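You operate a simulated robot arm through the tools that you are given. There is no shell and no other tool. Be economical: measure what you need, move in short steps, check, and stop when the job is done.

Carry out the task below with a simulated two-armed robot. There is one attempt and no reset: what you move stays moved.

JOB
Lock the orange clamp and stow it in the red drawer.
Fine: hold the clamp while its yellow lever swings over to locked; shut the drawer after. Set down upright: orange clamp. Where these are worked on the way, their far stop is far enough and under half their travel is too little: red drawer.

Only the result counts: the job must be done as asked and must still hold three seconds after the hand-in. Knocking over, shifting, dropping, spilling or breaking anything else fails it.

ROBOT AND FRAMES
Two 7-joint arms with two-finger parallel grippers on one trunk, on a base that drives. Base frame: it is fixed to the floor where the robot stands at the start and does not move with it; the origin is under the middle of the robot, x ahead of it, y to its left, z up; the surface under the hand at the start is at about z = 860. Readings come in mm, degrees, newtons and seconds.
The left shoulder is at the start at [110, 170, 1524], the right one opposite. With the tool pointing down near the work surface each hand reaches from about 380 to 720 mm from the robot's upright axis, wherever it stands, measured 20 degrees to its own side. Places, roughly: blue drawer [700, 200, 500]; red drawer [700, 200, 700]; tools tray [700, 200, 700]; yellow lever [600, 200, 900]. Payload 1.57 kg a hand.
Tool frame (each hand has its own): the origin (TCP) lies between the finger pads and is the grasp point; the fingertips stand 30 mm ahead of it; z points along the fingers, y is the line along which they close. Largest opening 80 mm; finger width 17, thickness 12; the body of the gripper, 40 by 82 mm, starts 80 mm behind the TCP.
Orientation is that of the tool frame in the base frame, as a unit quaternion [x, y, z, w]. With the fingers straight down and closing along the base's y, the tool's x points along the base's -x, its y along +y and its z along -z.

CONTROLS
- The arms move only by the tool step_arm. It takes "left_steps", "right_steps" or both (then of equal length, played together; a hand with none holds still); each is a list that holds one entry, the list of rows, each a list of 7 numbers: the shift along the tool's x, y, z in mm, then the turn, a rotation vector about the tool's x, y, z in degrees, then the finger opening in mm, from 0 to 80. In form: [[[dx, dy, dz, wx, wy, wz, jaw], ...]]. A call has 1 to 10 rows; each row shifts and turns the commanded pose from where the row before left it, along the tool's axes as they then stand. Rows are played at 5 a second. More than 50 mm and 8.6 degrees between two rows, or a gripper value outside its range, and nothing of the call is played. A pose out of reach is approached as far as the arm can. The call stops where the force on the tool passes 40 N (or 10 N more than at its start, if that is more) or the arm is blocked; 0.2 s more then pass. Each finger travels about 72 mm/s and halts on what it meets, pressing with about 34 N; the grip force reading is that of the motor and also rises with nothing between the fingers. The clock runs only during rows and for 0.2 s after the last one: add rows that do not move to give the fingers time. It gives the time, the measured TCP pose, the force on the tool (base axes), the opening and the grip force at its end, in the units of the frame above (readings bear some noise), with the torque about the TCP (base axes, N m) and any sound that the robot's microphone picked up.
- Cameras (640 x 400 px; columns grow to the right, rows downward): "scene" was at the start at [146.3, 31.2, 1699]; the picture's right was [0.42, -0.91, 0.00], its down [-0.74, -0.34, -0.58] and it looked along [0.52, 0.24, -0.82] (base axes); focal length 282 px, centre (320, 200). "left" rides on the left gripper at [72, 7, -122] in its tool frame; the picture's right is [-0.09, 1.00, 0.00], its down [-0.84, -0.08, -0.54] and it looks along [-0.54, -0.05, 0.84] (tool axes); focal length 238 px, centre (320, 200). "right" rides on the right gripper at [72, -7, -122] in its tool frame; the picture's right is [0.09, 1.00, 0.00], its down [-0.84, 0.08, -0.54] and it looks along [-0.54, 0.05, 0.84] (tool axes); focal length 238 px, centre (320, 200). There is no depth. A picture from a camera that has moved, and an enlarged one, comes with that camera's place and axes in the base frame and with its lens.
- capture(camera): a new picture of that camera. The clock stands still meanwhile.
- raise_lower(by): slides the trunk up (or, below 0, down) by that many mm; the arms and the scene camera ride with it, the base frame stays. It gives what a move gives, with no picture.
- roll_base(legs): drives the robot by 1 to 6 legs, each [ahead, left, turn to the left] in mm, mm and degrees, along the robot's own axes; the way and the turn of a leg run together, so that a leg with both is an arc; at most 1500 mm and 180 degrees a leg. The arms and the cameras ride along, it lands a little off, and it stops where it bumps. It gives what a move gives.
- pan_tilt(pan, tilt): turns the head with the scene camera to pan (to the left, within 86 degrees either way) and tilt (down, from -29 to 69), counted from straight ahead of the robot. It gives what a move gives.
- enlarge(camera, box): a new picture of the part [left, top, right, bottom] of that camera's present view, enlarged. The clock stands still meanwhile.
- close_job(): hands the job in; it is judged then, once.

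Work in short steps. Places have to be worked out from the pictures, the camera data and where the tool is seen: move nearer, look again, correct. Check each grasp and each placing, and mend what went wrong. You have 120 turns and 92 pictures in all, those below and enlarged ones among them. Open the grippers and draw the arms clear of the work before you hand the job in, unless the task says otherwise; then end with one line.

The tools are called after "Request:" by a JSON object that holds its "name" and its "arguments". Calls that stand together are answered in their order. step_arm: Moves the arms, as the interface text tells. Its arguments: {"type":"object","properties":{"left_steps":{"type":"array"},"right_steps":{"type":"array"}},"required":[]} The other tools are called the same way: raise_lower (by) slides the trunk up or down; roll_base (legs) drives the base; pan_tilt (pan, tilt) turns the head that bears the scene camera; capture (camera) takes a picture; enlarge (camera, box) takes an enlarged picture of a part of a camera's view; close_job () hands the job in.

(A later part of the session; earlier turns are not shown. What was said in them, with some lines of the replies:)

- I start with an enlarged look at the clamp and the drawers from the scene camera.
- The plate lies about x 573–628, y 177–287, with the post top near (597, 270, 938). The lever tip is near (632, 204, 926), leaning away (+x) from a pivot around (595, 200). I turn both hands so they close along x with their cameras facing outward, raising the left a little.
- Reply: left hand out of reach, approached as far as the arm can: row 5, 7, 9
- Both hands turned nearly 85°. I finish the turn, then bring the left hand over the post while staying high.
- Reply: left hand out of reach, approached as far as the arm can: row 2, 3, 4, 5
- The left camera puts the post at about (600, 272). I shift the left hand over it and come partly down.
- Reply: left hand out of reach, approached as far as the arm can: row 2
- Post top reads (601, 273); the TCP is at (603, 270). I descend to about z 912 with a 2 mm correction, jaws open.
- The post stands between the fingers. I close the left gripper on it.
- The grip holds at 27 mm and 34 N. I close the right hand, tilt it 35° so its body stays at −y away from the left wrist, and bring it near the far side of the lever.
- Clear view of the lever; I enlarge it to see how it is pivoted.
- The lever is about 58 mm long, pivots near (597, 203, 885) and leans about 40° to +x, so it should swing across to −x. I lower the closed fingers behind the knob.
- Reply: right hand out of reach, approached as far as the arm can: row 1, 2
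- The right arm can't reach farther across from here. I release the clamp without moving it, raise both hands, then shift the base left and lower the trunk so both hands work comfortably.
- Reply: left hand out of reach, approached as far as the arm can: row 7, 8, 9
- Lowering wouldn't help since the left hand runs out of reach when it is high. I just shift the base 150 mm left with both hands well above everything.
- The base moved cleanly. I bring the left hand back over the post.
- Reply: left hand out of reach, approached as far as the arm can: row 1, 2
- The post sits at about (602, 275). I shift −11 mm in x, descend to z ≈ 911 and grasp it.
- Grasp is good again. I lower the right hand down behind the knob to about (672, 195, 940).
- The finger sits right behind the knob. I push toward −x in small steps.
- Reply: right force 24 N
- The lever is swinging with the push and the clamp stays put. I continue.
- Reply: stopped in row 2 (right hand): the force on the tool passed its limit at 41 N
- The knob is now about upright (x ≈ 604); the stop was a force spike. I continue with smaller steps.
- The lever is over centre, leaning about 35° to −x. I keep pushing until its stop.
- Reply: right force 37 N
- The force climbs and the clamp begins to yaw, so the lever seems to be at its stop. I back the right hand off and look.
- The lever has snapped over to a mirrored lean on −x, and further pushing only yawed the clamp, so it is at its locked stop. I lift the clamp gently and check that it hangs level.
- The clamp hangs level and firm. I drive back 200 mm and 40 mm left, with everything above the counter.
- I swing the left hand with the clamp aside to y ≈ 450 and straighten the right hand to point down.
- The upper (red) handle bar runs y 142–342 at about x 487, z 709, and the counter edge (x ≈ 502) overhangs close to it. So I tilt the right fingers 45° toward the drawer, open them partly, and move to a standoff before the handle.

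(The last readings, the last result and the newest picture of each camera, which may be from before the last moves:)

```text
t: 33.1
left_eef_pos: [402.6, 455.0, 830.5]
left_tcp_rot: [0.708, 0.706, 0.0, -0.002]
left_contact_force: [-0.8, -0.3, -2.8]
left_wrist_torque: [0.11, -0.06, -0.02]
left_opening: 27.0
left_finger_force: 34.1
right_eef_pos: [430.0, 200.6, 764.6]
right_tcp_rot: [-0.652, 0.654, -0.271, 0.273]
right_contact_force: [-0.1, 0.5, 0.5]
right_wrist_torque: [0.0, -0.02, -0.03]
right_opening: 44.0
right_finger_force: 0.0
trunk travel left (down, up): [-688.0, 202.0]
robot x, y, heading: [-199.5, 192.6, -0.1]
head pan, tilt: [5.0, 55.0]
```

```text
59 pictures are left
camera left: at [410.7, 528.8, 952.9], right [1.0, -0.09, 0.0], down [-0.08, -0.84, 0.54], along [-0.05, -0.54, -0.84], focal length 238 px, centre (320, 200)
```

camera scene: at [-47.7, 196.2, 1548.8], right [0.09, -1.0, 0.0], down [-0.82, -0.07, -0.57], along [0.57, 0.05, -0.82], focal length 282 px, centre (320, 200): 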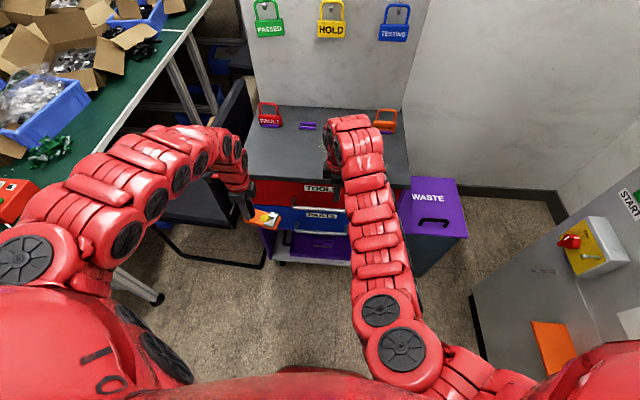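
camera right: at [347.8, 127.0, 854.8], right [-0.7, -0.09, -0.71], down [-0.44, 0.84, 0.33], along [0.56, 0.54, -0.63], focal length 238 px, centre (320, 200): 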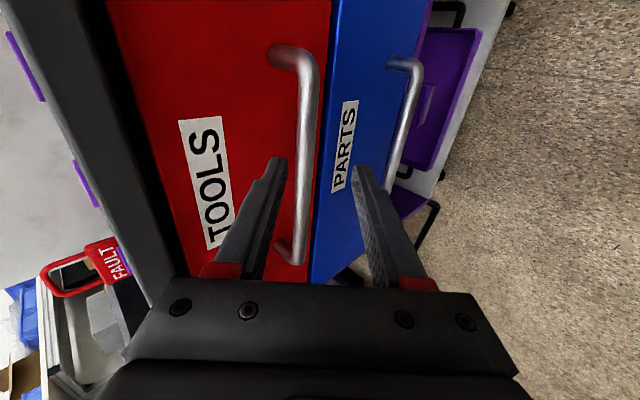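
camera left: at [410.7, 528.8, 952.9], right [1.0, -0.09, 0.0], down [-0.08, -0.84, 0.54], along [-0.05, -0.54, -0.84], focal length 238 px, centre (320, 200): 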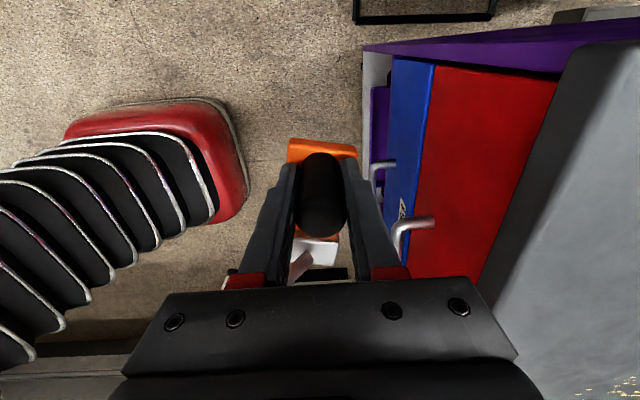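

Triangulating again, the bar is near (484, –, 732), higher than I first thought. I shift the fingers −15 mm along tool y, advance 20 mm and look again.

Request:
{"name": "step_arm", "arguments": {"right_steps": [[[0, -15, 0, 0, 0, 0, 44], [0, 0, 20, 0, 0, 0, 44], [0, 0, 0, 0, 0, 0, 44]]]}}

Request:
{"name": "capture", "arguments": {"camera": "right"}}

```text
t: 33.9
left_eef_pos: [403.6, 455.4, 829.5]
left_tcp_rot: [0.708, 0.706, -0.001, -0.001]
left_contact_force: [-0.8, -0.5, -2.5]
left_wrist_torque: [0.11, -0.01, -0.01]
left_opening: 26.6
left_finger_force: 33.2
right_eef_pos: [457.0, 201.2, 760.7]
right_tcp_rot: [-0.651, 0.654, -0.271, 0.273]
right_contact_force: [-0.4, 0.4, 0.6]
right_wrist_torque: [-0.02, 0.04, 0.01]
right_opening: 44.0
right_finger_force: 0.0
trunk travel left (down, up): [-688.0, 202.0]
robot x, y, heading: [-202.1, 190.2, -0.2]
head pan, tilt: [5.0, 55.0]
```

```text
58 pictures are left
camera right: at [373.2, 127.6, 851.5], right [-0.7, -0.09, -0.71], down [-0.44, 0.84, 0.33], along [0.56, 0.54, -0.63], focal length 238 px, centre (320, 200)
```

right: 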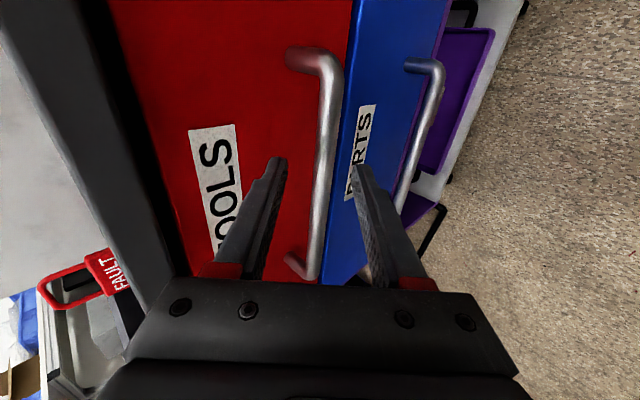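

The bar is now well centred between the fingers. I advance 38 mm more and check.

Request:
{"name": "step_arm", "arguments": {"right_steps": [[[0, 1, 13, 0, 0, 0, 44], [0, 1, 13, 0, 0, 0, 44], [0, 0, 12, 0, 0, 0, 44], [0, 0, 0, 0, 0, 0, 44]]]}}

Request:
{"name": "capture", "arguments": {"camera": "right"}}

```text
t: 34.9
left_eef_pos: [404.1, 455.7, 830.2]
left_tcp_rot: [0.707, 0.707, -0.002, -0.001]
left_contact_force: [-0.3, 0.0, -2.9]
left_wrist_torque: [0.1, -0.07, 0.01]
left_opening: 26.7
left_finger_force: 34.3
right_eef_pos: [481.1, 200.7, 732.6]
right_tcp_rot: [-0.652, 0.654, -0.271, 0.272]
right_contact_force: [0.3, 0.5, -0.3]
right_wrist_torque: [0.01, 0.0, -0.03]
right_opening: 44.1
right_finger_force: 0.1
trunk travel left (down, up): [-688.0, 202.0]
robot x, y, heading: [-199.9, 187.8, -0.0]
head pan, tilt: [5.0, 55.0]
```

```text
57 pictures are left
camera right: at [397.9, 126.9, 823.2], right [-0.7, -0.09, -0.71], down [-0.44, 0.84, 0.33], along [0.56, 0.54, -0.63], focal length 238 px, centre (320, 200)
```

right: 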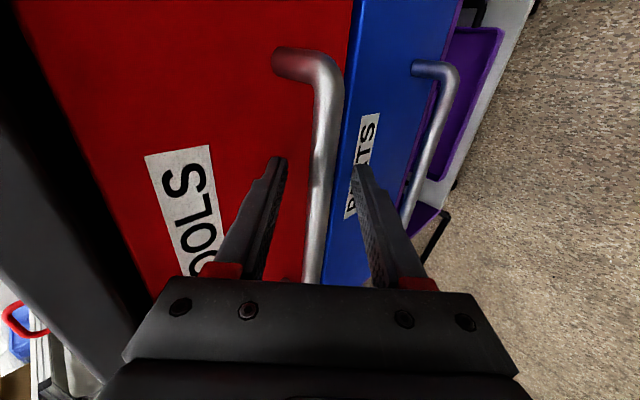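

The bar runs centrally between the fingers. I close and read the opening.

Request:
{"name": "step_arm", "arguments": {"right_steps": [[[0, 0, 0, 0, 0, 0, 0], [0, 0, 0, 0, 0, 0, 0], [0, 0, 0, 0, 0, 0, 0], [0, 0, 0, 0, 0, 0, 0]]]}}

Request:
{"name": "capture", "arguments": {"camera": "right"}}

```text
t: 35.9
left_eef_pos: [403.9, 455.1, 830.6]
left_tcp_rot: [0.707, 0.707, -0.001, -0.001]
left_contact_force: [-0.2, -0.8, -2.3]
left_wrist_torque: [0.15, 0.0, 0.01]
left_opening: 26.6
left_finger_force: 33.9
right_eef_pos: [479.3, 201.1, 732.5]
right_tcp_rot: [-0.652, 0.654, -0.27, 0.272]
right_contact_force: [-3.2, 0.7, -6.2]
right_wrist_torque: [-0.07, 0.08, 0.17]
right_opening: 15.8
right_finger_force: 30.9
trunk travel left (down, up): [-688.0, 202.0]
robot x, y, heading: [-202.6, 186.4, -0.2]
head pan, tilt: [5.0, 55.0]
```

```text
56 pictures are left
camera right: at [397.8, 127.2, 822.7], right [-0.7, -0.09, -0.7], down [-0.44, 0.84, 0.33], along [0.56, 0.54, -0.63], focal length 238 px, centre (320, 200)
```

right: 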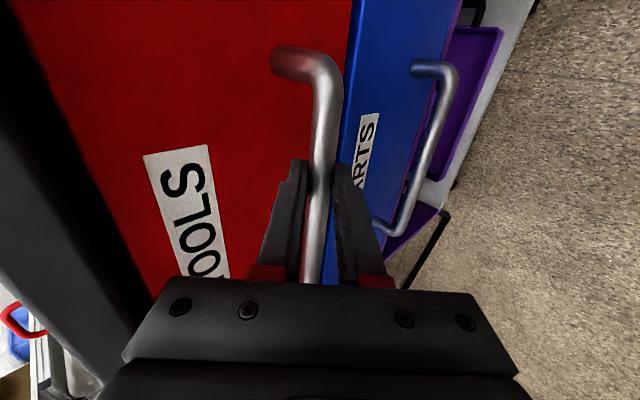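

The bar is firmly gripped (15.8 mm). Before pulling, I move the clamp further left and back, outside the drawer's path.

Request:
{"name": "step_arm", "arguments": {"left_steps": [[[36, -15, -4, 0, 0, 0, 0], [36, -15, -4, 0, 0, 0, 0], [36, -15, -4, 0, 0, 0, 0], [36, -15, -4, 0, 0, 0, 0], [0, 0, 0, 0, 0, 0, 0]]]}}

Request:
{"name": "capture", "arguments": {"camera": "scene"}}

```text
t: 37.1
left_eef_pos: [347.2, 600.6, 843.9]
left_tcp_rot: [0.708, 0.707, -0.001, -0.002]
left_contact_force: [-0.5, -0.3, -2.2]
left_wrist_torque: [0.1, 0.01, 0.0]
left_opening: 26.8
left_finger_force: 33.8
left hand out of reach, approached as far as the arm can: row 3
right_eef_pos: [480.4, 200.7, 732.1]
right_tcp_rot: [-0.652, 0.655, -0.27, 0.271]
right_contact_force: [-9.5, 0.3, -9.6]
right_wrist_torque: [-0.22, 0.17, 0.04]
right_opening: 15.9
right_finger_force: 31.4
trunk travel left (down, up): [-688.0, 202.0]
robot x, y, heading: [-199.9, 188.2, 0.1]
head pan, tilt: [5.0, 55.0]
```

```text
55 pictures are left
camera scene: at [-47.3, 196.3, 1548.6], right [0.09, -1.0, 0.0], down [-0.82, -0.07, -0.57], along [0.57, 0.05, -0.82], focal length 282 px, centre (320, 200)
```

scene: 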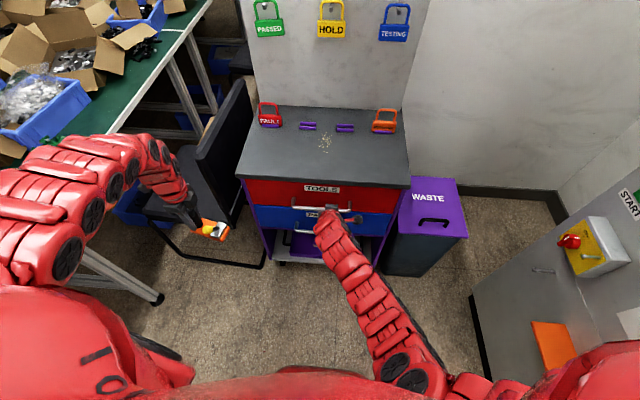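

The path is clear. I pull the drawer 40 mm to test.

Request:
{"name": "step_arm", "arguments": {"right_steps": [[[0, 7, -7, 0, 0, 0, 0], [0, 7, -7, 0, 0, 0, 0], [0, 7, -7, 0, 0, 0, 0], [0, 7, -7, 0, 0, 0, 0]]]}}

```text
t: 38.1
left_eef_pos: [346.8, 600.6, 842.8]
left_tcp_rot: [0.708, 0.707, -0.002, -0.002]
left_contact_force: [-0.1, 1.3, -3.1]
left_wrist_torque: [0.09, -0.03, -0.02]
left_opening: 26.7
left_finger_force: 34.2
right_eef_pos: [440.5, 201.0, 732.8]
right_tcp_rot: [-0.652, 0.654, -0.271, 0.272]
right_contact_force: [-1.9, -2.7, -10.0]
right_wrist_torque: [-0.26, 0.01, -0.03]
right_opening: 15.8
right_finger_force: 30.9
trunk travel left (down, up): [-688.0, 202.0]
robot x, y, heading: [-200.4, 189.6, 0.2]
head pan, tilt: [5.0, 55.0]
```

It slides easily with the handle still held. I pull another 160 mm.

Request:
{"name": "step_arm", "arguments": {"right_steps": [[[0, 14.1, -14.1, 0, 0, 0, 0], [0, 14.1, -14.1, 0, 0, 0, 0], [0, 14.1, -14.1, 0, 0, 0, 0], [0, 14.1, -14.1, 0, 0, 0, 0], [0, 14.1, -14.1, 0, 0, 0, 0], [0, 14.1, -14.1, 0, 0, 0, 0], [0, 14.1, -14.1, 0, 0, 0, 0], [0, 14.1, -14.1, 0, 0, 0, 0]]]}}

Request:
{"name": "capture", "arguments": {"camera": "scene"}}

```text
t: 39.9
left_eef_pos: [346.5, 600.7, 843.1]
left_tcp_rot: [0.708, 0.706, -0.002, -0.001]
left_contact_force: [-0.3, 0.2, -2.6]
left_wrist_torque: [0.11, -0.02, 0.01]
left_opening: 27.0
left_finger_force: 33.6
right_eef_pos: [281.3, 200.3, 734.0]
right_tcp_rot: [-0.652, 0.654, -0.27, 0.272]
right_contact_force: [0.6, -5.6, -5.0]
right_wrist_torque: [-0.08, 0.01, 0.22]
right_opening: 15.6
right_finger_force: 31.1
trunk travel left (down, up): [-688.0, 202.0]
robot x, y, heading: [-200.0, 188.1, -0.2]
head pan, tilt: [5.0, 55.0]
```

```text
54 pictures are left
camera scene: at [-47.1, 195.7, 1548.7], right [0.09, -1.0, 0.0], down [-0.82, -0.07, -0.57], along [0.57, 0.05, -0.82], focal length 282 px, centre (320, 200)
```

scene: 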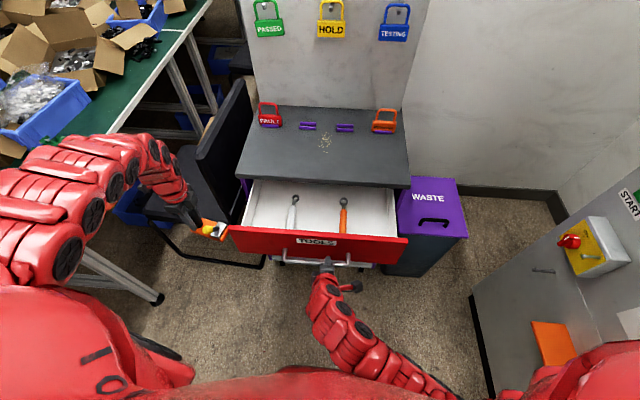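

The drawer is open by 200 mm with two tools inside. I pull on toward its far stop.

Request:
{"name": "step_arm", "arguments": {"right_steps": [[[0, 7, -7, 0, 0, 0, 0], [0, 7, -7, 0, 0, 0, 0], [0, 7, -7, 0, 0, 0, 0], [0, 7, -7, 0, 0, 0, 0], [0, 7, -7, 0, 0, 0, 0], [0, 7, -7, 0, 0, 0, 0], [0, 7, -7, 0, 0, 0, 0], [0, 7, -7, 0, 0, 0, 0]]]}}

Request:
{"name": "capture", "arguments": {"camera": "scene"}}

```text
t: 41.7
left_eef_pos: [347.1, 601.4, 843.5]
left_tcp_rot: [0.708, 0.706, -0.002, -0.001]
left_contact_force: [-0.1, 0.1, -2.3]
left_wrist_torque: [0.13, -0.02, 0.04]
left_opening: 26.8
left_finger_force: 34.1
right_eef_pos: [201.9, 200.3, 732.0]
right_tcp_rot: [-0.651, 0.655, -0.27, 0.272]
right_contact_force: [0.9, -4.6, 0.7]
right_wrist_torque: [-0.18, -0.05, 0.1]
right_opening: 15.8
right_finger_force: 32.2
trunk travel left (down, up): [-688.0, 202.0]
robot x, y, heading: [-204.9, 188.0, 0.1]
head pan, tilt: [5.0, 55.0]
```

```text
53 pictures are left
camera scene: at [-47.6, 195.9, 1548.7], right [0.09, -1.0, 0.0], down [-0.82, -0.07, -0.57], along [0.57, 0.05, -0.82], focal length 282 px, centre (320, 200)
```

scene: 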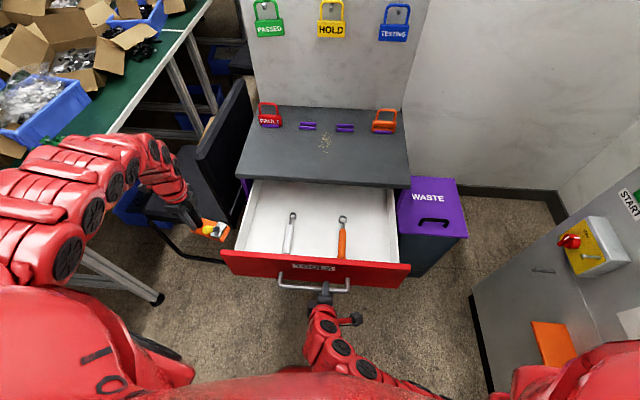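

The drawer is open 280 mm and its far part is accessible. I take a closer look at the interior to choose a free spot.

Request:
{"name": "enlarge", "arguments": {"camera": "scene", "box": [180, 160, 420, 300]}}

Request:
{"name": "capture", "arguments": {"camera": "right"}}

Request:
{"name": "capture", "arguments": {"camera": "left"}}

```text
2.67 times, centred on (300, 230) of scene
camera zoom: at [-47.6, 195.9, 1548.7], right [0.09, -1.0, 0.0], down [-0.82, -0.07, -0.57], along [0.57, 0.05, -0.82], focal length 753 px, centre (373, 120)
```

zoom: 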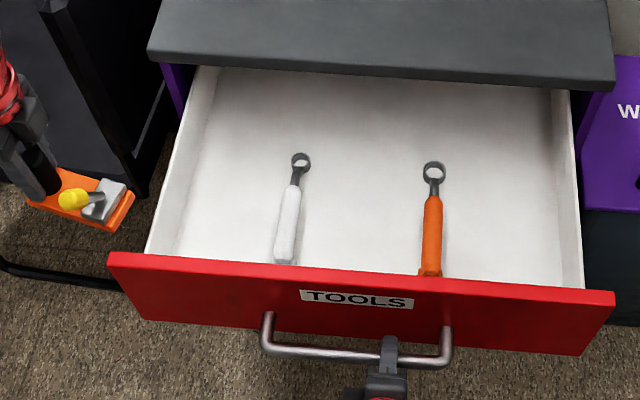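

```text
51 pictures are left
camera right: at [120.0, 127.2, 822.8], right [-0.7, -0.09, -0.71], down [-0.44, 0.84, 0.33], along [0.56, 0.54, -0.63], focal length 238 px, centre (320, 200)
```

right: 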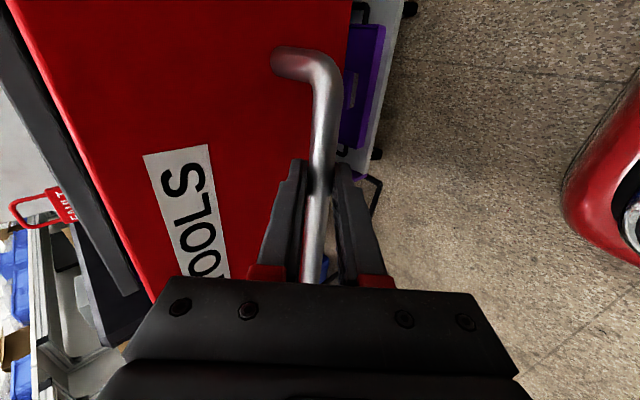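

```text
50 pictures are left
camera left: at [354.5, 673.8, 966.2], right [1.0, -0.09, 0.0], down [-0.08, -0.84, 0.54], along [-0.05, -0.54, -0.84], focal length 238 px, centre (320, 200)
```

left: 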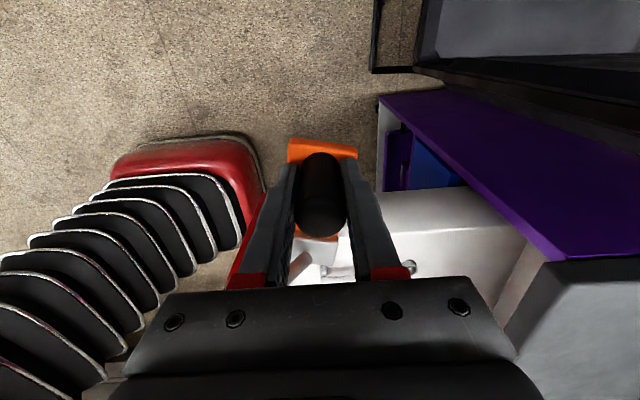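

Free floor lies between the tools (y ≈ 178–325), with the drawer floor near z 675 and its rim near 810. I raise the clamp to clear the rim before carrying it over.

Request:
{"name": "step_arm", "arguments": {"left_steps": [[[0, 0, -20, 0, 0, 0, 0], [0, 0, -20, 0, 0, 0, 0], [0, 0, -20, 0, 0, 0, 0], [0, 0, 0, 0, 0, 0, 0]]]}}

```text
t: 42.7
left_eef_pos: [366.5, 611.7, 895.9]
left_tcp_rot: [0.707, 0.707, -0.002, -0.002]
left_contact_force: [0.7, 0.8, -3.0]
left_wrist_torque: [0.09, -0.03, -0.06]
left_opening: 27.0
left_finger_force: 33.9
left hand out of reach, approached as far as the arm can: row 1, 2, 3
right_eef_pos: [202.6, 201.3, 732.6]
right_tcp_rot: [-0.652, 0.654, -0.271, 0.272]
right_contact_force: [-1.0, -4.1, 0.9]
right_wrist_torque: [-0.31, 0.03, -0.07]
right_opening: 15.5
right_finger_force: 31.8
trunk travel left (down, up): [-688.0, 202.0]
robot x, y, heading: [-202.2, 192.5, -0.0]
head pan, tilt: [5.0, 55.0]
```

The arm allows this height only at longer radius. I carry the clamp across over the drawer at about x 440, bottom well above the side rim.

Request:
{"name": "step_arm", "arguments": {"left_steps": [[[-46, 11, 2, 0, 0, 0, 0], [-46, 11, 2, 0, 0, 0, 0], [-46, 11, 2, 0, 0, 0, 0], [-46, 11, 2, 0, 0, 0, 0], [-46, 11, 2, 0, 0, 0, 0], [-46, 11, 2, 0, 0, 0, 0], [-46, 11, 2, 0, 0, 0, 0], [0, 0, 0, 0, 0, 0, 0]]]}}

Request:
{"name": "capture", "arguments": {"camera": "scene"}}

Request:
{"name": "capture", "arguments": {"camera": "left"}}

```text
t: 44.5
left_eef_pos: [456.4, 294.5, 873.5]
left_tcp_rot: [0.707, 0.707, -0.001, -0.001]
left_contact_force: [0.1, -0.2, -3.3]
left_wrist_torque: [0.12, -0.01, -0.04]
left_opening: 26.7
left_finger_force: 34.3
left hand out of reach, approached as far as the arm can: row 1, 2
right_eef_pos: [202.0, 201.5, 732.6]
right_tcp_rot: [-0.652, 0.654, -0.271, 0.272]
right_contact_force: [0.4, -3.1, -0.6]
right_wrist_torque: [-0.49, -0.07, -0.13]
right_opening: 15.7
right_finger_force: 31.4
trunk travel left (down, up): [-688.0, 202.0]
robot x, y, heading: [-200.4, 192.0, -0.3]
head pan, tilt: [5.0, 55.0]
```

```text
49 pictures are left
camera scene: at [-47.4, 195.8, 1548.7], right [0.09, -1.0, 0.0], down [-0.82, -0.07, -0.57], along [0.57, 0.05, -0.82], focal length 282 px, centre (320, 200)
```

scene: 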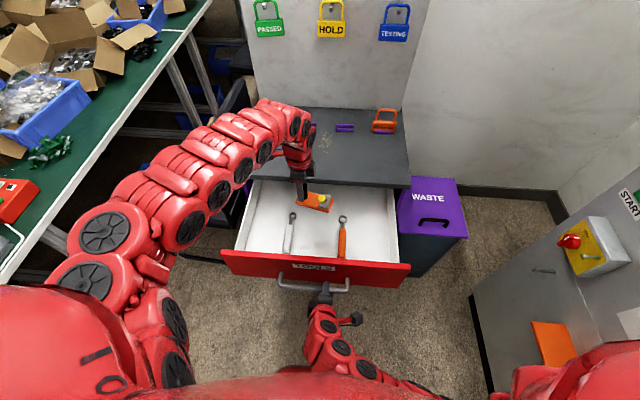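

```text
48 pictures are left
camera left: at [463.0, 367.7, 997.1], right [1.0, -0.09, 0.0], down [-0.08, -0.84, 0.54], along [-0.05, -0.54, -0.84], focal length 238 px, centre (320, 200)
```

left: 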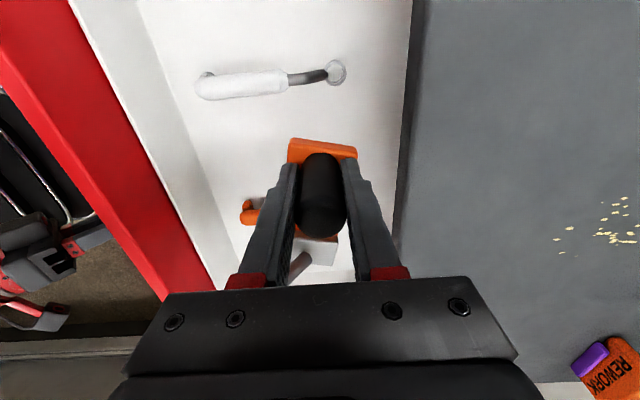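

The clamp is above the drawer interior. I bring it to about (375, 250, 838) and begin turning it so its long side runs along x, for wide margins to the tools.

Request:
{"name": "step_arm", "arguments": {"left_steps": [[[-15, -27, 12, 0, 0, 0, 0], [-15, -27, 12, 0, 0, 0, 0], [-15, -27, 12, 0, 0, 0, 0], [0, 0, 0, 0, 0, -8.4, 0], [0, 0, 0, 0, 0, -8.4, 0], [0, 0, 0, 0, 0, -8.4, 0], [0, 0, 0, 0, 0, -8.4, 0], [0, 0, 0, 0, 0, -8.4, 0], [0, 0, 0, 0, 0, -8.4, 0], [0, 0, 0, 0, 0, 0, 0]]]}}

Request:
{"name": "capture", "arguments": {"camera": "scene"}}

```text
t: 46.7
left_eef_pos: [387.5, 246.6, 830.8]
left_tcp_rot: [0.338, 0.941, 0.0, -0.001]
left_contact_force: [-1.0, -0.1, -3.3]
left_wrist_torque: [0.09, 0.07, 0.02]
left_opening: 26.8
left_finger_force: 33.4
left hand out of reach, approached as far as the arm can: row 3
right_eef_pos: [202.9, 199.5, 733.3]
right_tcp_rot: [-0.652, 0.654, -0.271, 0.272]
right_contact_force: [-1.0, -2.0, -1.4]
right_wrist_torque: [-0.04, 0.03, 0.14]
right_opening: 15.5
right_finger_force: 31.5
trunk travel left (down, up): [-688.0, 202.0]
robot x, y, heading: [-201.9, 189.2, -0.4]
head pan, tilt: [5.0, 55.0]
```

```text
47 pictures are left
camera scene: at [-47.6, 195.7, 1548.7], right [0.09, -1.0, 0.0], down [-0.82, -0.07, -0.57], along [0.57, 0.05, -0.82], focal length 282 px, centre (320, 200)
```

scene: 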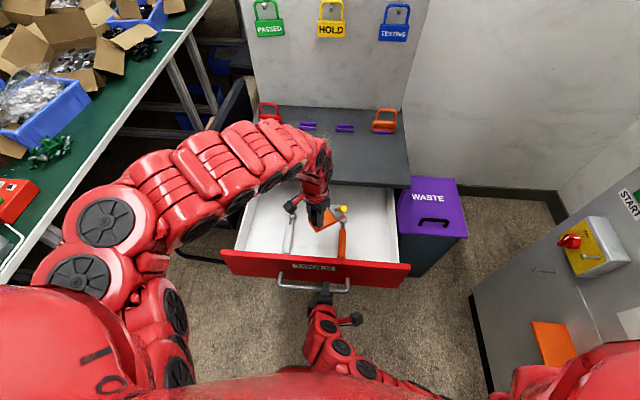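

About half turned. I rotate 50° more so the plate points straight along +x.

Request:
{"name": "step_arm", "arguments": {"left_steps": [[[0, 0, 3, 0, 0, -8.3, 0], [0, 0, 3, 0, 0, -8.3, 0], [0, 0, 3, 0, 0, -8.3, 0], [0, 0, 3, 0, 0, -8.3, 0], [0, 0, 3, 0, 0, -8.3, 0], [0, 0, 3, 0, 0, -8.3, 0], [0, 0, 0, 0, 0, 0, 0]]]}}

Request:
{"name": "capture", "arguments": {"camera": "scene"}}

Request:
{"name": "capture", "arguments": {"camera": "left"}}

```text
t: 48.3
left_eef_pos: [387.9, 245.0, 813.8]
left_tcp_rot: [-0.089, 0.996, 0.0, -0.001]
left_contact_force: [-0.6, -0.1, -2.4]
left_wrist_torque: [0.0, 0.1, 0.03]
left_opening: 26.8
left_finger_force: 34.0
right_eef_pos: [203.7, 201.7, 732.5]
right_tcp_rot: [-0.652, 0.654, -0.27, 0.272]
right_contact_force: [0.4, -2.3, -1.6]
right_wrist_torque: [-0.07, 0.0, 0.14]
right_opening: 15.6
right_finger_force: 31.5
trunk travel left (down, up): [-688.0, 202.0]
robot x, y, heading: [-200.0, 188.9, 0.0]
head pan, tilt: [5.0, 55.0]
```

```text
46 pictures are left
camera scene: at [-47.4, 195.7, 1548.7], right [0.09, -1.0, 0.0], down [-0.82, -0.07, -0.57], along [0.57, 0.05, -0.82], focal length 282 px, centre (320, 200)
```

scene: 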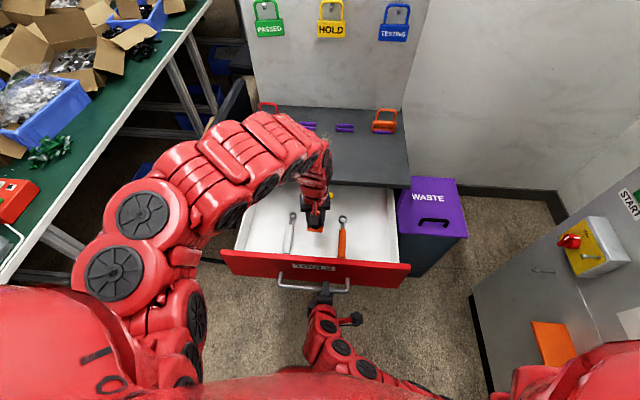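

```text
45 pictures are left
camera left: at [317.2, 241.8, 935.9], right [-0.09, 1.0, 0.0], down [0.84, 0.07, 0.54], along [0.54, 0.05, -0.84], focal length 238 px, centre (320, 200)
```

left: 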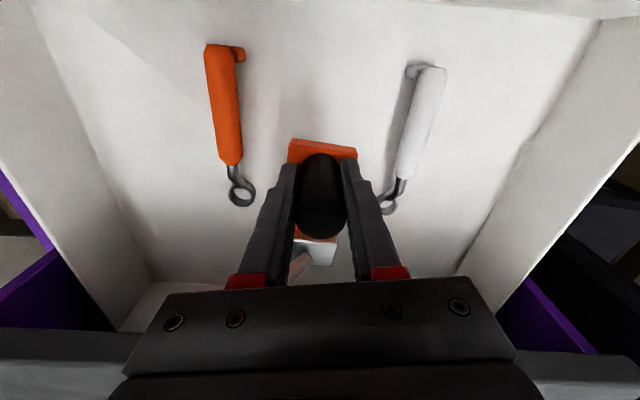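

The clamp is centred between the tools and aligned. I lower it to about z 748, then approach in small steps.

Request:
{"name": "step_arm", "arguments": {"left_steps": [[[0, 0, 22, 0, 0, 0, 0], [0, 0, 22, 0, 0, 0, 0], [0, 0, 20, 0, 0, 0, 0], [0, 0, 0, 0, 0, 0, 0]]]}}

Request:
{"name": "capture", "arguments": {"camera": "left"}}

```text
t: 49.3
left_eef_pos: [389.6, 247.4, 748.3]
left_tcp_rot: [-0.089, 0.996, 0.0, -0.002]
left_contact_force: [-0.5, 0.9, -2.5]
left_wrist_torque: [0.01, 0.15, 0.02]
left_opening: 26.6
left_finger_force: 34.0
right_eef_pos: [203.5, 201.8, 732.0]
right_tcp_rot: [-0.652, 0.654, -0.271, 0.272]
right_contact_force: [0.3, -2.9, -1.3]
right_wrist_torque: [-0.17, 0.0, 0.07]
right_opening: 15.9
right_finger_force: 31.2
trunk travel left (down, up): [-688.0, 202.0]
robot x, y, heading: [-200.7, 191.1, -0.4]
head pan, tilt: [5.0, 55.0]
```

```text
44 pictures are left
camera left: at [317.5, 242.0, 871.3], right [-0.09, 1.0, 0.0], down [0.84, 0.07, 0.54], along [0.54, 0.05, -0.84], focal length 238 px, centre (320, 200)
```

left: 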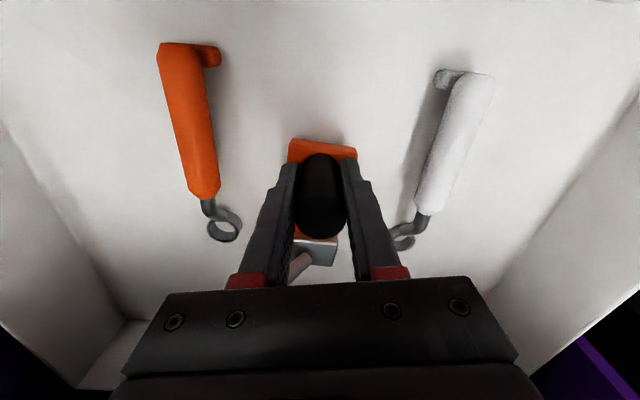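

Still free of contact. I go down in 4 mm rows watching the vertical force.

Request:
{"name": "step_arm", "arguments": {"left_steps": [[[0, 0, 4, 0, 0, 0, 0], [0, 0, 4, 0, 0, 0, 0], [0, 0, 4, 0, 0, 0, 0], [0, 0, 4, 0, 0, 0, 0]]]}}

Request:
{"name": "enlarge", "arguments": {"camera": "left", "box": [140, 20, 500, 290]}}

```text
t: 50.3
left_eef_pos: [387.7, 246.1, 733.9]
left_tcp_rot: [-0.088, 0.996, 0.001, -0.001]
left_contact_force: [0.6, -0.2, -2.4]
left_wrist_torque: [0.01, 0.1, -0.01]
left_opening: 26.6
left_finger_force: 34.9
right_eef_pos: [203.3, 201.6, 732.8]
right_tcp_rot: [-0.652, 0.654, -0.271, 0.272]
right_contact_force: [0.6, -2.6, -1.1]
right_wrist_torque: [-0.09, -0.04, 0.11]
right_opening: 15.8
right_finger_force: 31.7
trunk travel left (down, up): [-688.0, 202.0]
robot x, y, heading: [-202.9, 187.6, -0.1]
head pan, tilt: [5.0, 55.0]
```

```text
1.48 times, centred on (320, 155) of left
camera zoom: at [316.9, 241.9, 855.8], right [-0.08, 1.0, 0.0], down [0.84, 0.07, 0.54], along [0.54, 0.05, -0.84], focal length 353 px, centre (320, 267)
```

zoom: 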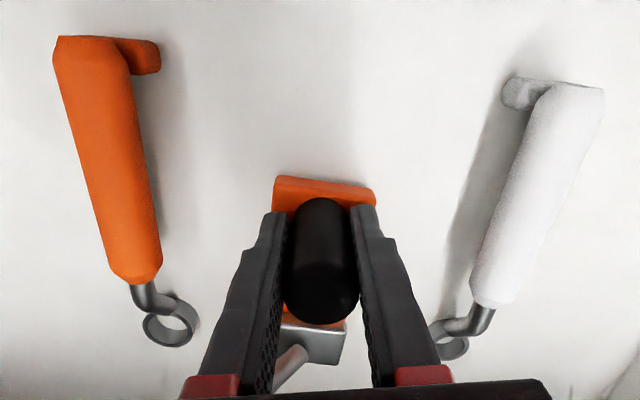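

No contact yet; by triangulation the floor is just a few mm lower. I continue in 2 mm rows.

Request:
{"name": "step_arm", "arguments": {"left_steps": [[[0, 0, 2, 0, 0, 0, 0], [0, 0, 2, 0, 0, 0, 0], [0, 0, 2, 0, 0, 0, 0], [0, 0, 2, 0, 0, 0, 0]]]}}

```text
t: 51.4
left_eef_pos: [389.5, 247.0, 728.7]
left_tcp_rot: [-0.088, 0.996, 0.001, 0.0]
left_contact_force: [-2.6, -0.4, 14.0]
left_wrist_torque: [0.0, 0.28, 0.01]
left_opening: 26.8
left_finger_force: 34.0
right_eef_pos: [201.1, 202.3, 732.6]
right_tcp_rot: [-0.651, 0.655, -0.271, 0.272]
right_contact_force: [6.7, -1.6, 1.1]
right_wrist_torque: [0.0, 0.07, 0.11]
right_opening: 15.5
right_finger_force: 30.7
trunk travel left (down, up): [-688.0, 202.0]
robot x, y, heading: [-198.6, 189.4, -0.1]
head pan, tilt: [5.0, 55.0]
stopped in row 4 (left hand): the force on the tool passed its limit at 42 N (the readings are from after the stop); the commanded pose is now the measured one
```

The clamp rests on the drawer floor (vertical force up). I open the fingers and retreat straight up.

Request:
{"name": "step_arm", "arguments": {"left_steps": [[[0, 0, 0, 0, 0, 0, 60], [0, 0, 0, 0, 0, 0, 60], [0, 0, 0, 0, 0, 0, 60], [0, 0, -20, 0, 0, 0, 60], [0, 0, -25, 0, 0, 0, 60], [0, 0, -25, 0, 0, 0, 60], [0, 0, -25, 0, 0, 0, 60], [0, 0, 0, 0, 0, 0, 60]]]}}

Request:
{"name": "capture", "arguments": {"camera": "left"}}

```text
t: 53.2
left_eef_pos: [389.2, 245.0, 819.9]
left_tcp_rot: [-0.089, 0.996, 0.001, -0.001]
left_contact_force: [0.3, -0.4, -0.2]
left_wrist_torque: [0.0, 0.02, -0.01]
left_opening: 60.2
left_finger_force: 0.0
right_eef_pos: [201.1, 200.0, 732.2]
right_tcp_rot: [-0.652, 0.655, -0.27, 0.272]
right_contact_force: [-0.3, -4.1, 20.8]
right_wrist_torque: [-0.03, -0.18, 0.17]
right_opening: 15.7
right_finger_force: 31.0
trunk travel left (down, up): [-688.0, 202.0]
robot x, y, heading: [-200.1, 189.9, -0.3]
head pan, tilt: [5.0, 55.0]
```

```text
42 pictures are left
camera left: at [317.4, 241.4, 943.5], right [-0.08, 1.0, 0.0], down [0.84, 0.07, 0.54], along [0.54, 0.05, -0.84], focal length 238 px, centre (320, 200)
```

left: 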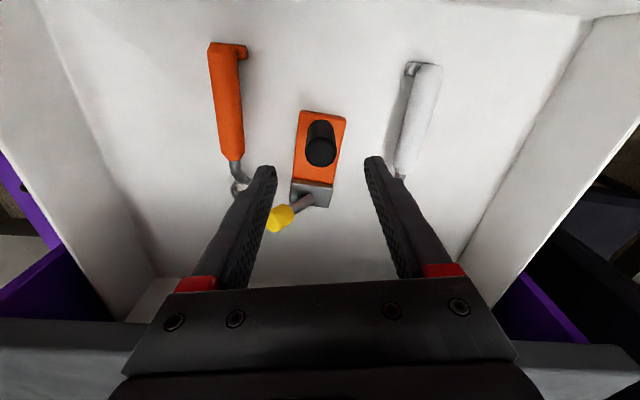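

The clamp stands upright and free between the tools, lever still over. I raise the left hand and move it aside over the left rim.

Request:
{"name": "step_arm", "arguments": {"left_steps": [[[0, 0, -25, 0, 0, 0, 60], [0, 0, -25, 0, 0, 0, 60], [0, 45, 0, 0, 0, 0, 60], [0, 45, 0, 0, 0, 0, 60], [0, 45, 0, 0, 0, 0, 60], [0, 45, 0, 0, 0, 0, 60], [0, 45, 0, 0, 0, 0, 60], [0, 45, 0, 0, 0, 0, 60], [0, 45, 0, 0, 0, 0, 60], [0, 0, 0, 0, 0, 0, 60]]]}}

Request:
{"name": "capture", "arguments": {"camera": "scene"}}

```text
t: 55.4
left_eef_pos: [370.5, 553.3, 829.9]
left_tcp_rot: [-0.087, 0.996, 0.001, 0.0]
left_contact_force: [-0.2, -0.1, 0.3]
left_wrist_torque: [0.0, 0.01, 0.0]
left_opening: 59.8
left_finger_force: 0.1
left hand out of reach, approached as far as the arm can: row 1, 2, 3, 4, 5, 6
right_eef_pos: [201.9, 201.8, 732.9]
right_tcp_rot: [-0.652, 0.654, -0.27, 0.272]
right_contact_force: [0.2, -1.8, 21.6]
right_wrist_torque: [-0.24, -0.1, -0.1]
right_opening: 15.6
right_finger_force: 31.3
trunk travel left (down, up): [-688.0, 202.0]
robot x, y, heading: [-202.7, 189.9, -0.1]
head pan, tilt: [5.0, 55.0]
```

```text
41 pictures are left
camera scene: at [-49.8, 195.9, 1549.0], right [0.09, -1.0, 0.0], down [-0.82, -0.07, -0.57], along [0.57, 0.05, -0.82], focal length 282 px, centre (320, 200)
```

scene: 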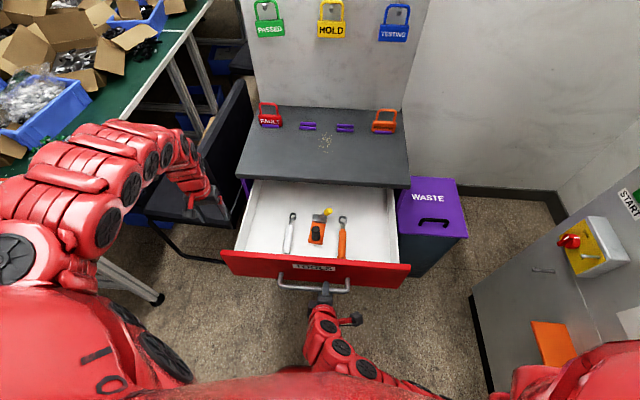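

The left hand is clear. A quick enlarged check of the clamp before closing the drawer.

Request:
{"name": "enlarge", "arguments": {"camera": "scene", "box": [260, 190, 380, 270]}}

```text
5.00 times, centred on (320, 230) of scene
camera zoom: at [-49.8, 195.9, 1549.0], right [0.09, -1.0, 0.0], down [-0.82, -0.07, -0.57], along [0.57, 0.05, -0.82], focal length 1411 px, centre (320, 50)
```

zoom: 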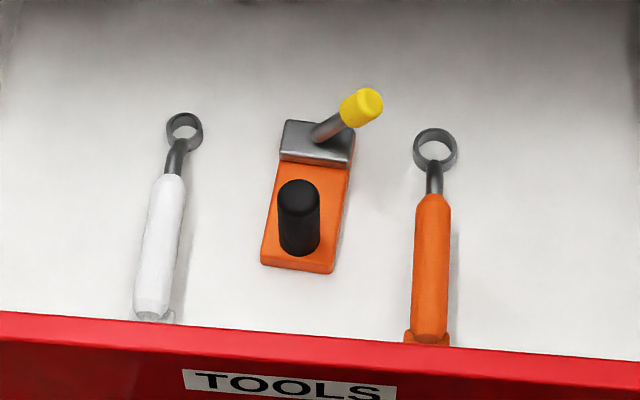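

The clamp is upright with its lever over and no tool touched. I push the drawer closed gently with the held handle.

Request:
{"name": "step_arm", "arguments": {"right_steps": [[[0, -7, 7, 0, 0, 0, 0], [0, -7, 7, 0, 0, 0, 0], [0, -7, 7, 0, 0, 0, 0], [0, -7, 7, 0, 0, 0, 0], [0, -7, 7, 0, 0, 0, 0], [0, -7, 7, 0, 0, 0, 0], [0, -7, 7, 0, 0, 0, 0], [0, -7, 7, 0, 0, 0, 0], [0, -7, 7, 0, 0, 0, 0], [0, -7, 7, 0, 0, 0, 0]]]}}

Request:
{"name": "capture", "arguments": {"camera": "scene"}}

```text
t: 57.6
left_eef_pos: [371.0, 553.3, 830.1]
left_tcp_rot: [-0.088, 0.996, 0.0, 0.0]
left_contact_force: [0.6, 0.2, 0.6]
left_wrist_torque: [-0.02, 0.02, 0.0]
left_opening: 60.1
left_finger_force: 0.0
right_eef_pos: [299.8, 201.5, 732.4]
right_tcp_rot: [-0.652, 0.654, -0.27, 0.271]
right_contact_force: [-2.3, 0.5, 15.4]
right_wrist_torque: [0.2, -0.09, 0.21]
right_opening: 15.8
right_finger_force: 31.5
trunk travel left (down, up): [-688.0, 202.0]
robot x, y, heading: [-196.8, 188.4, 0.1]
head pan, tilt: [5.0, 55.0]
```

```text
39 pictures are left
camera scene: at [-49.5, 196.1, 1548.9], right [0.09, -1.0, 0.0], down [-0.82, -0.07, -0.57], along [0.57, 0.05, -0.82], focal length 282 px, centre (320, 200)
```

scene: 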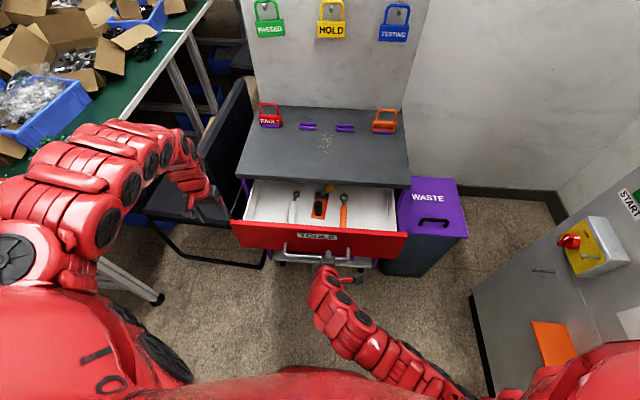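

It slides smoothly with the contents riding along. I continue another 100 mm.

Request:
{"name": "step_arm", "arguments": {"right_steps": [[[0, -7, 7, 0, 0, 0, 0], [0, -7, 7, 0, 0, 0, 0], [0, -7, 7, 0, 0, 0, 0], [0, -7, 7, 0, 0, 0, 0], [0, -7, 7, 0, 0, 0, 0], [0, -7, 7, 0, 0, 0, 0], [0, -7, 7, 0, 0, 0, 0], [0, -7, 7, 0, 0, 0, 0], [0, -7, 7, 0, 0, 0, 0], [0, -7, 7, 0, 0, 0, 0]]]}}

```text
t: 59.8
left_eef_pos: [371.1, 552.5, 829.6]
left_tcp_rot: [-0.088, 0.996, -0.001, -0.001]
left_contact_force: [-0.8, -0.4, 0.1]
left_wrist_torque: [0.02, -0.01, 0.01]
left_opening: 59.7
left_finger_force: 0.1
right_eef_pos: [400.1, 200.9, 732.4]
right_tcp_rot: [-0.652, 0.654, -0.271, 0.272]
right_contact_force: [-0.3, 2.6, 11.7]
right_wrist_torque: [-0.05, -0.06, 0.04]
right_opening: 15.7
right_finger_force: 31.1
trunk travel left (down, up): [-688.0, 202.0]
robot x, y, heading: [-199.6, 192.4, -0.2]
head pan, tilt: [5.0, 55.0]
```

The handle is at x ≈ 400 and was closed at about 480, so I push the remaining 80 mm, stopping on contact.

Request:
{"name": "step_arm", "arguments": {"right_steps": [[[0, -7, 7, 0, 0, 0, 0], [0, -7, 7, 0, 0, 0, 0], [0, -7, 7, 0, 0, 0, 0], [0, -7, 7, 0, 0, 0, 0], [0, -7, 7, 0, 0, 0, 0], [0, -7, 7, 0, 0, 0, 0], [0, -7, 7, 0, 0, 0, 0], [0, -5, 5, 0, 0, 0, 0], [0, -4, 4, 0, 0, 0, 0], [0, -4, 4, 0, 0, 0, 0]]]}}

Request:
{"name": "capture", "arguments": {"camera": "scene"}}

```text
t: 62.0
left_eef_pos: [367.2, 553.5, 831.0]
left_tcp_rot: [-0.088, 0.996, 0.0, 0.001]
left_contact_force: [-1.0, 0.5, 0.0]
left_wrist_torque: [0.02, -0.01, -0.02]
left_opening: 59.9
left_finger_force: 0.0
right_eef_pos: [482.4, 201.0, 730.8]
right_tcp_rot: [-0.653, 0.655, -0.268, 0.27]
right_contact_force: [-34.4, -0.7, 10.1]
right_wrist_torque: [-0.1, 0.17, 0.08]
right_opening: 15.8
right_finger_force: 31.7
trunk travel left (down, up): [-688.0, 202.0]
robot x, y, heading: [-203.2, 188.6, -0.1]
head pan, tilt: [5.0, 55.0]
```

```text
38 pictures are left
camera scene: at [-54.5, 196.1, 1549.3], right [0.09, -1.0, 0.0], down [-0.81, -0.07, -0.58], along [0.57, 0.05, -0.82], focal length 282 px, centre (320, 200)
```

scene: 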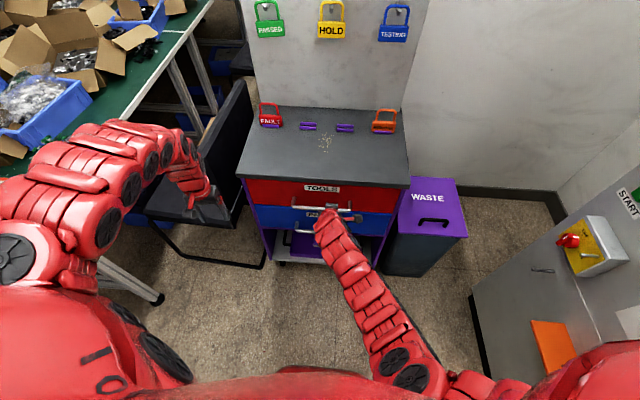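

The drawer is shut against its stop (34 N). I open the fingers and withdraw straight back along their axis.

Request:
{"name": "step_arm", "arguments": {"right_steps": [[[0, 0, 0, 0, 0, 0, 44], [0, 0, 0, 0, 0, 0, 44], [0, 0, 0, 0, 0, 0, 44], [0, 0, -15, 0, 0, 0, 44], [0, 0, -25, 0, 0, 0, 44], [0, 0, -25, 0, 0, 0, 44], [0, 0, -25, 0, 0, 0, 44], [0, 0, -25, 0, 0, 0, 44], [0, 0, 0, 0, 0, 0, 44]]]}}

Request:
{"name": "capture", "arguments": {"camera": "right"}}

Request:
{"name": "capture", "arguments": {"camera": "scene"}}

```text
t: 64.0
left_eef_pos: [371.5, 553.8, 828.9]
left_tcp_rot: [-0.088, 0.996, 0.0, -0.002]
left_contact_force: [-0.5, 0.3, -1.1]
left_wrist_torque: [0.03, 0.06, 0.01]
left_opening: 60.1
left_finger_force: 0.0
right_eef_pos: [405.8, 199.1, 813.4]
right_tcp_rot: [-0.652, 0.655, -0.27, 0.271]
right_contact_force: [0.5, 1.0, -0.3]
right_wrist_torque: [0.0, 0.02, 0.0]
right_opening: 44.0
right_finger_force: 0.0
trunk travel left (down, up): [-688.0, 202.0]
robot x, y, heading: [-198.2, 188.5, -0.2]
head pan, tilt: [5.0, 55.0]
```

```text
37 pictures are left
camera right: at [324.2, 126.1, 903.4], right [-0.71, -0.09, -0.7], down [-0.44, 0.84, 0.33], along [0.56, 0.54, -0.63], focal length 238 px, centre (320, 200)
```

right: 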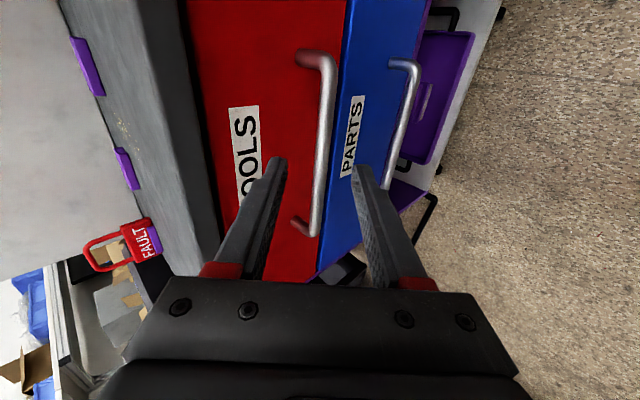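

```text
36 pictures are left
camera scene: at [-47.5, 196.3, 1548.7], right [0.09, -1.0, 0.0], down [-0.82, -0.07, -0.57], along [0.57, 0.05, -0.82], focal length 282 px, centre (320, 200)
```

scene: 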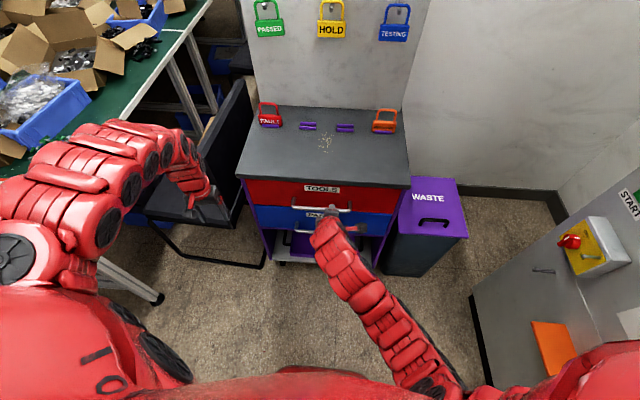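

The red drawer is shut flush above the blue one, and both hands are open and clear of the work. I hand the job in.

Request:
{"name": "close_job", "arguments": {}}

```text
The job is handed in.
```

The orange clamp's lever is swung over to its locked stop, and the clamp stands upright between the two tools in the red drawer, which is shut. I took the lever as locked from where it came to rest and because pushing harder only turned the clamp; no click was heard.
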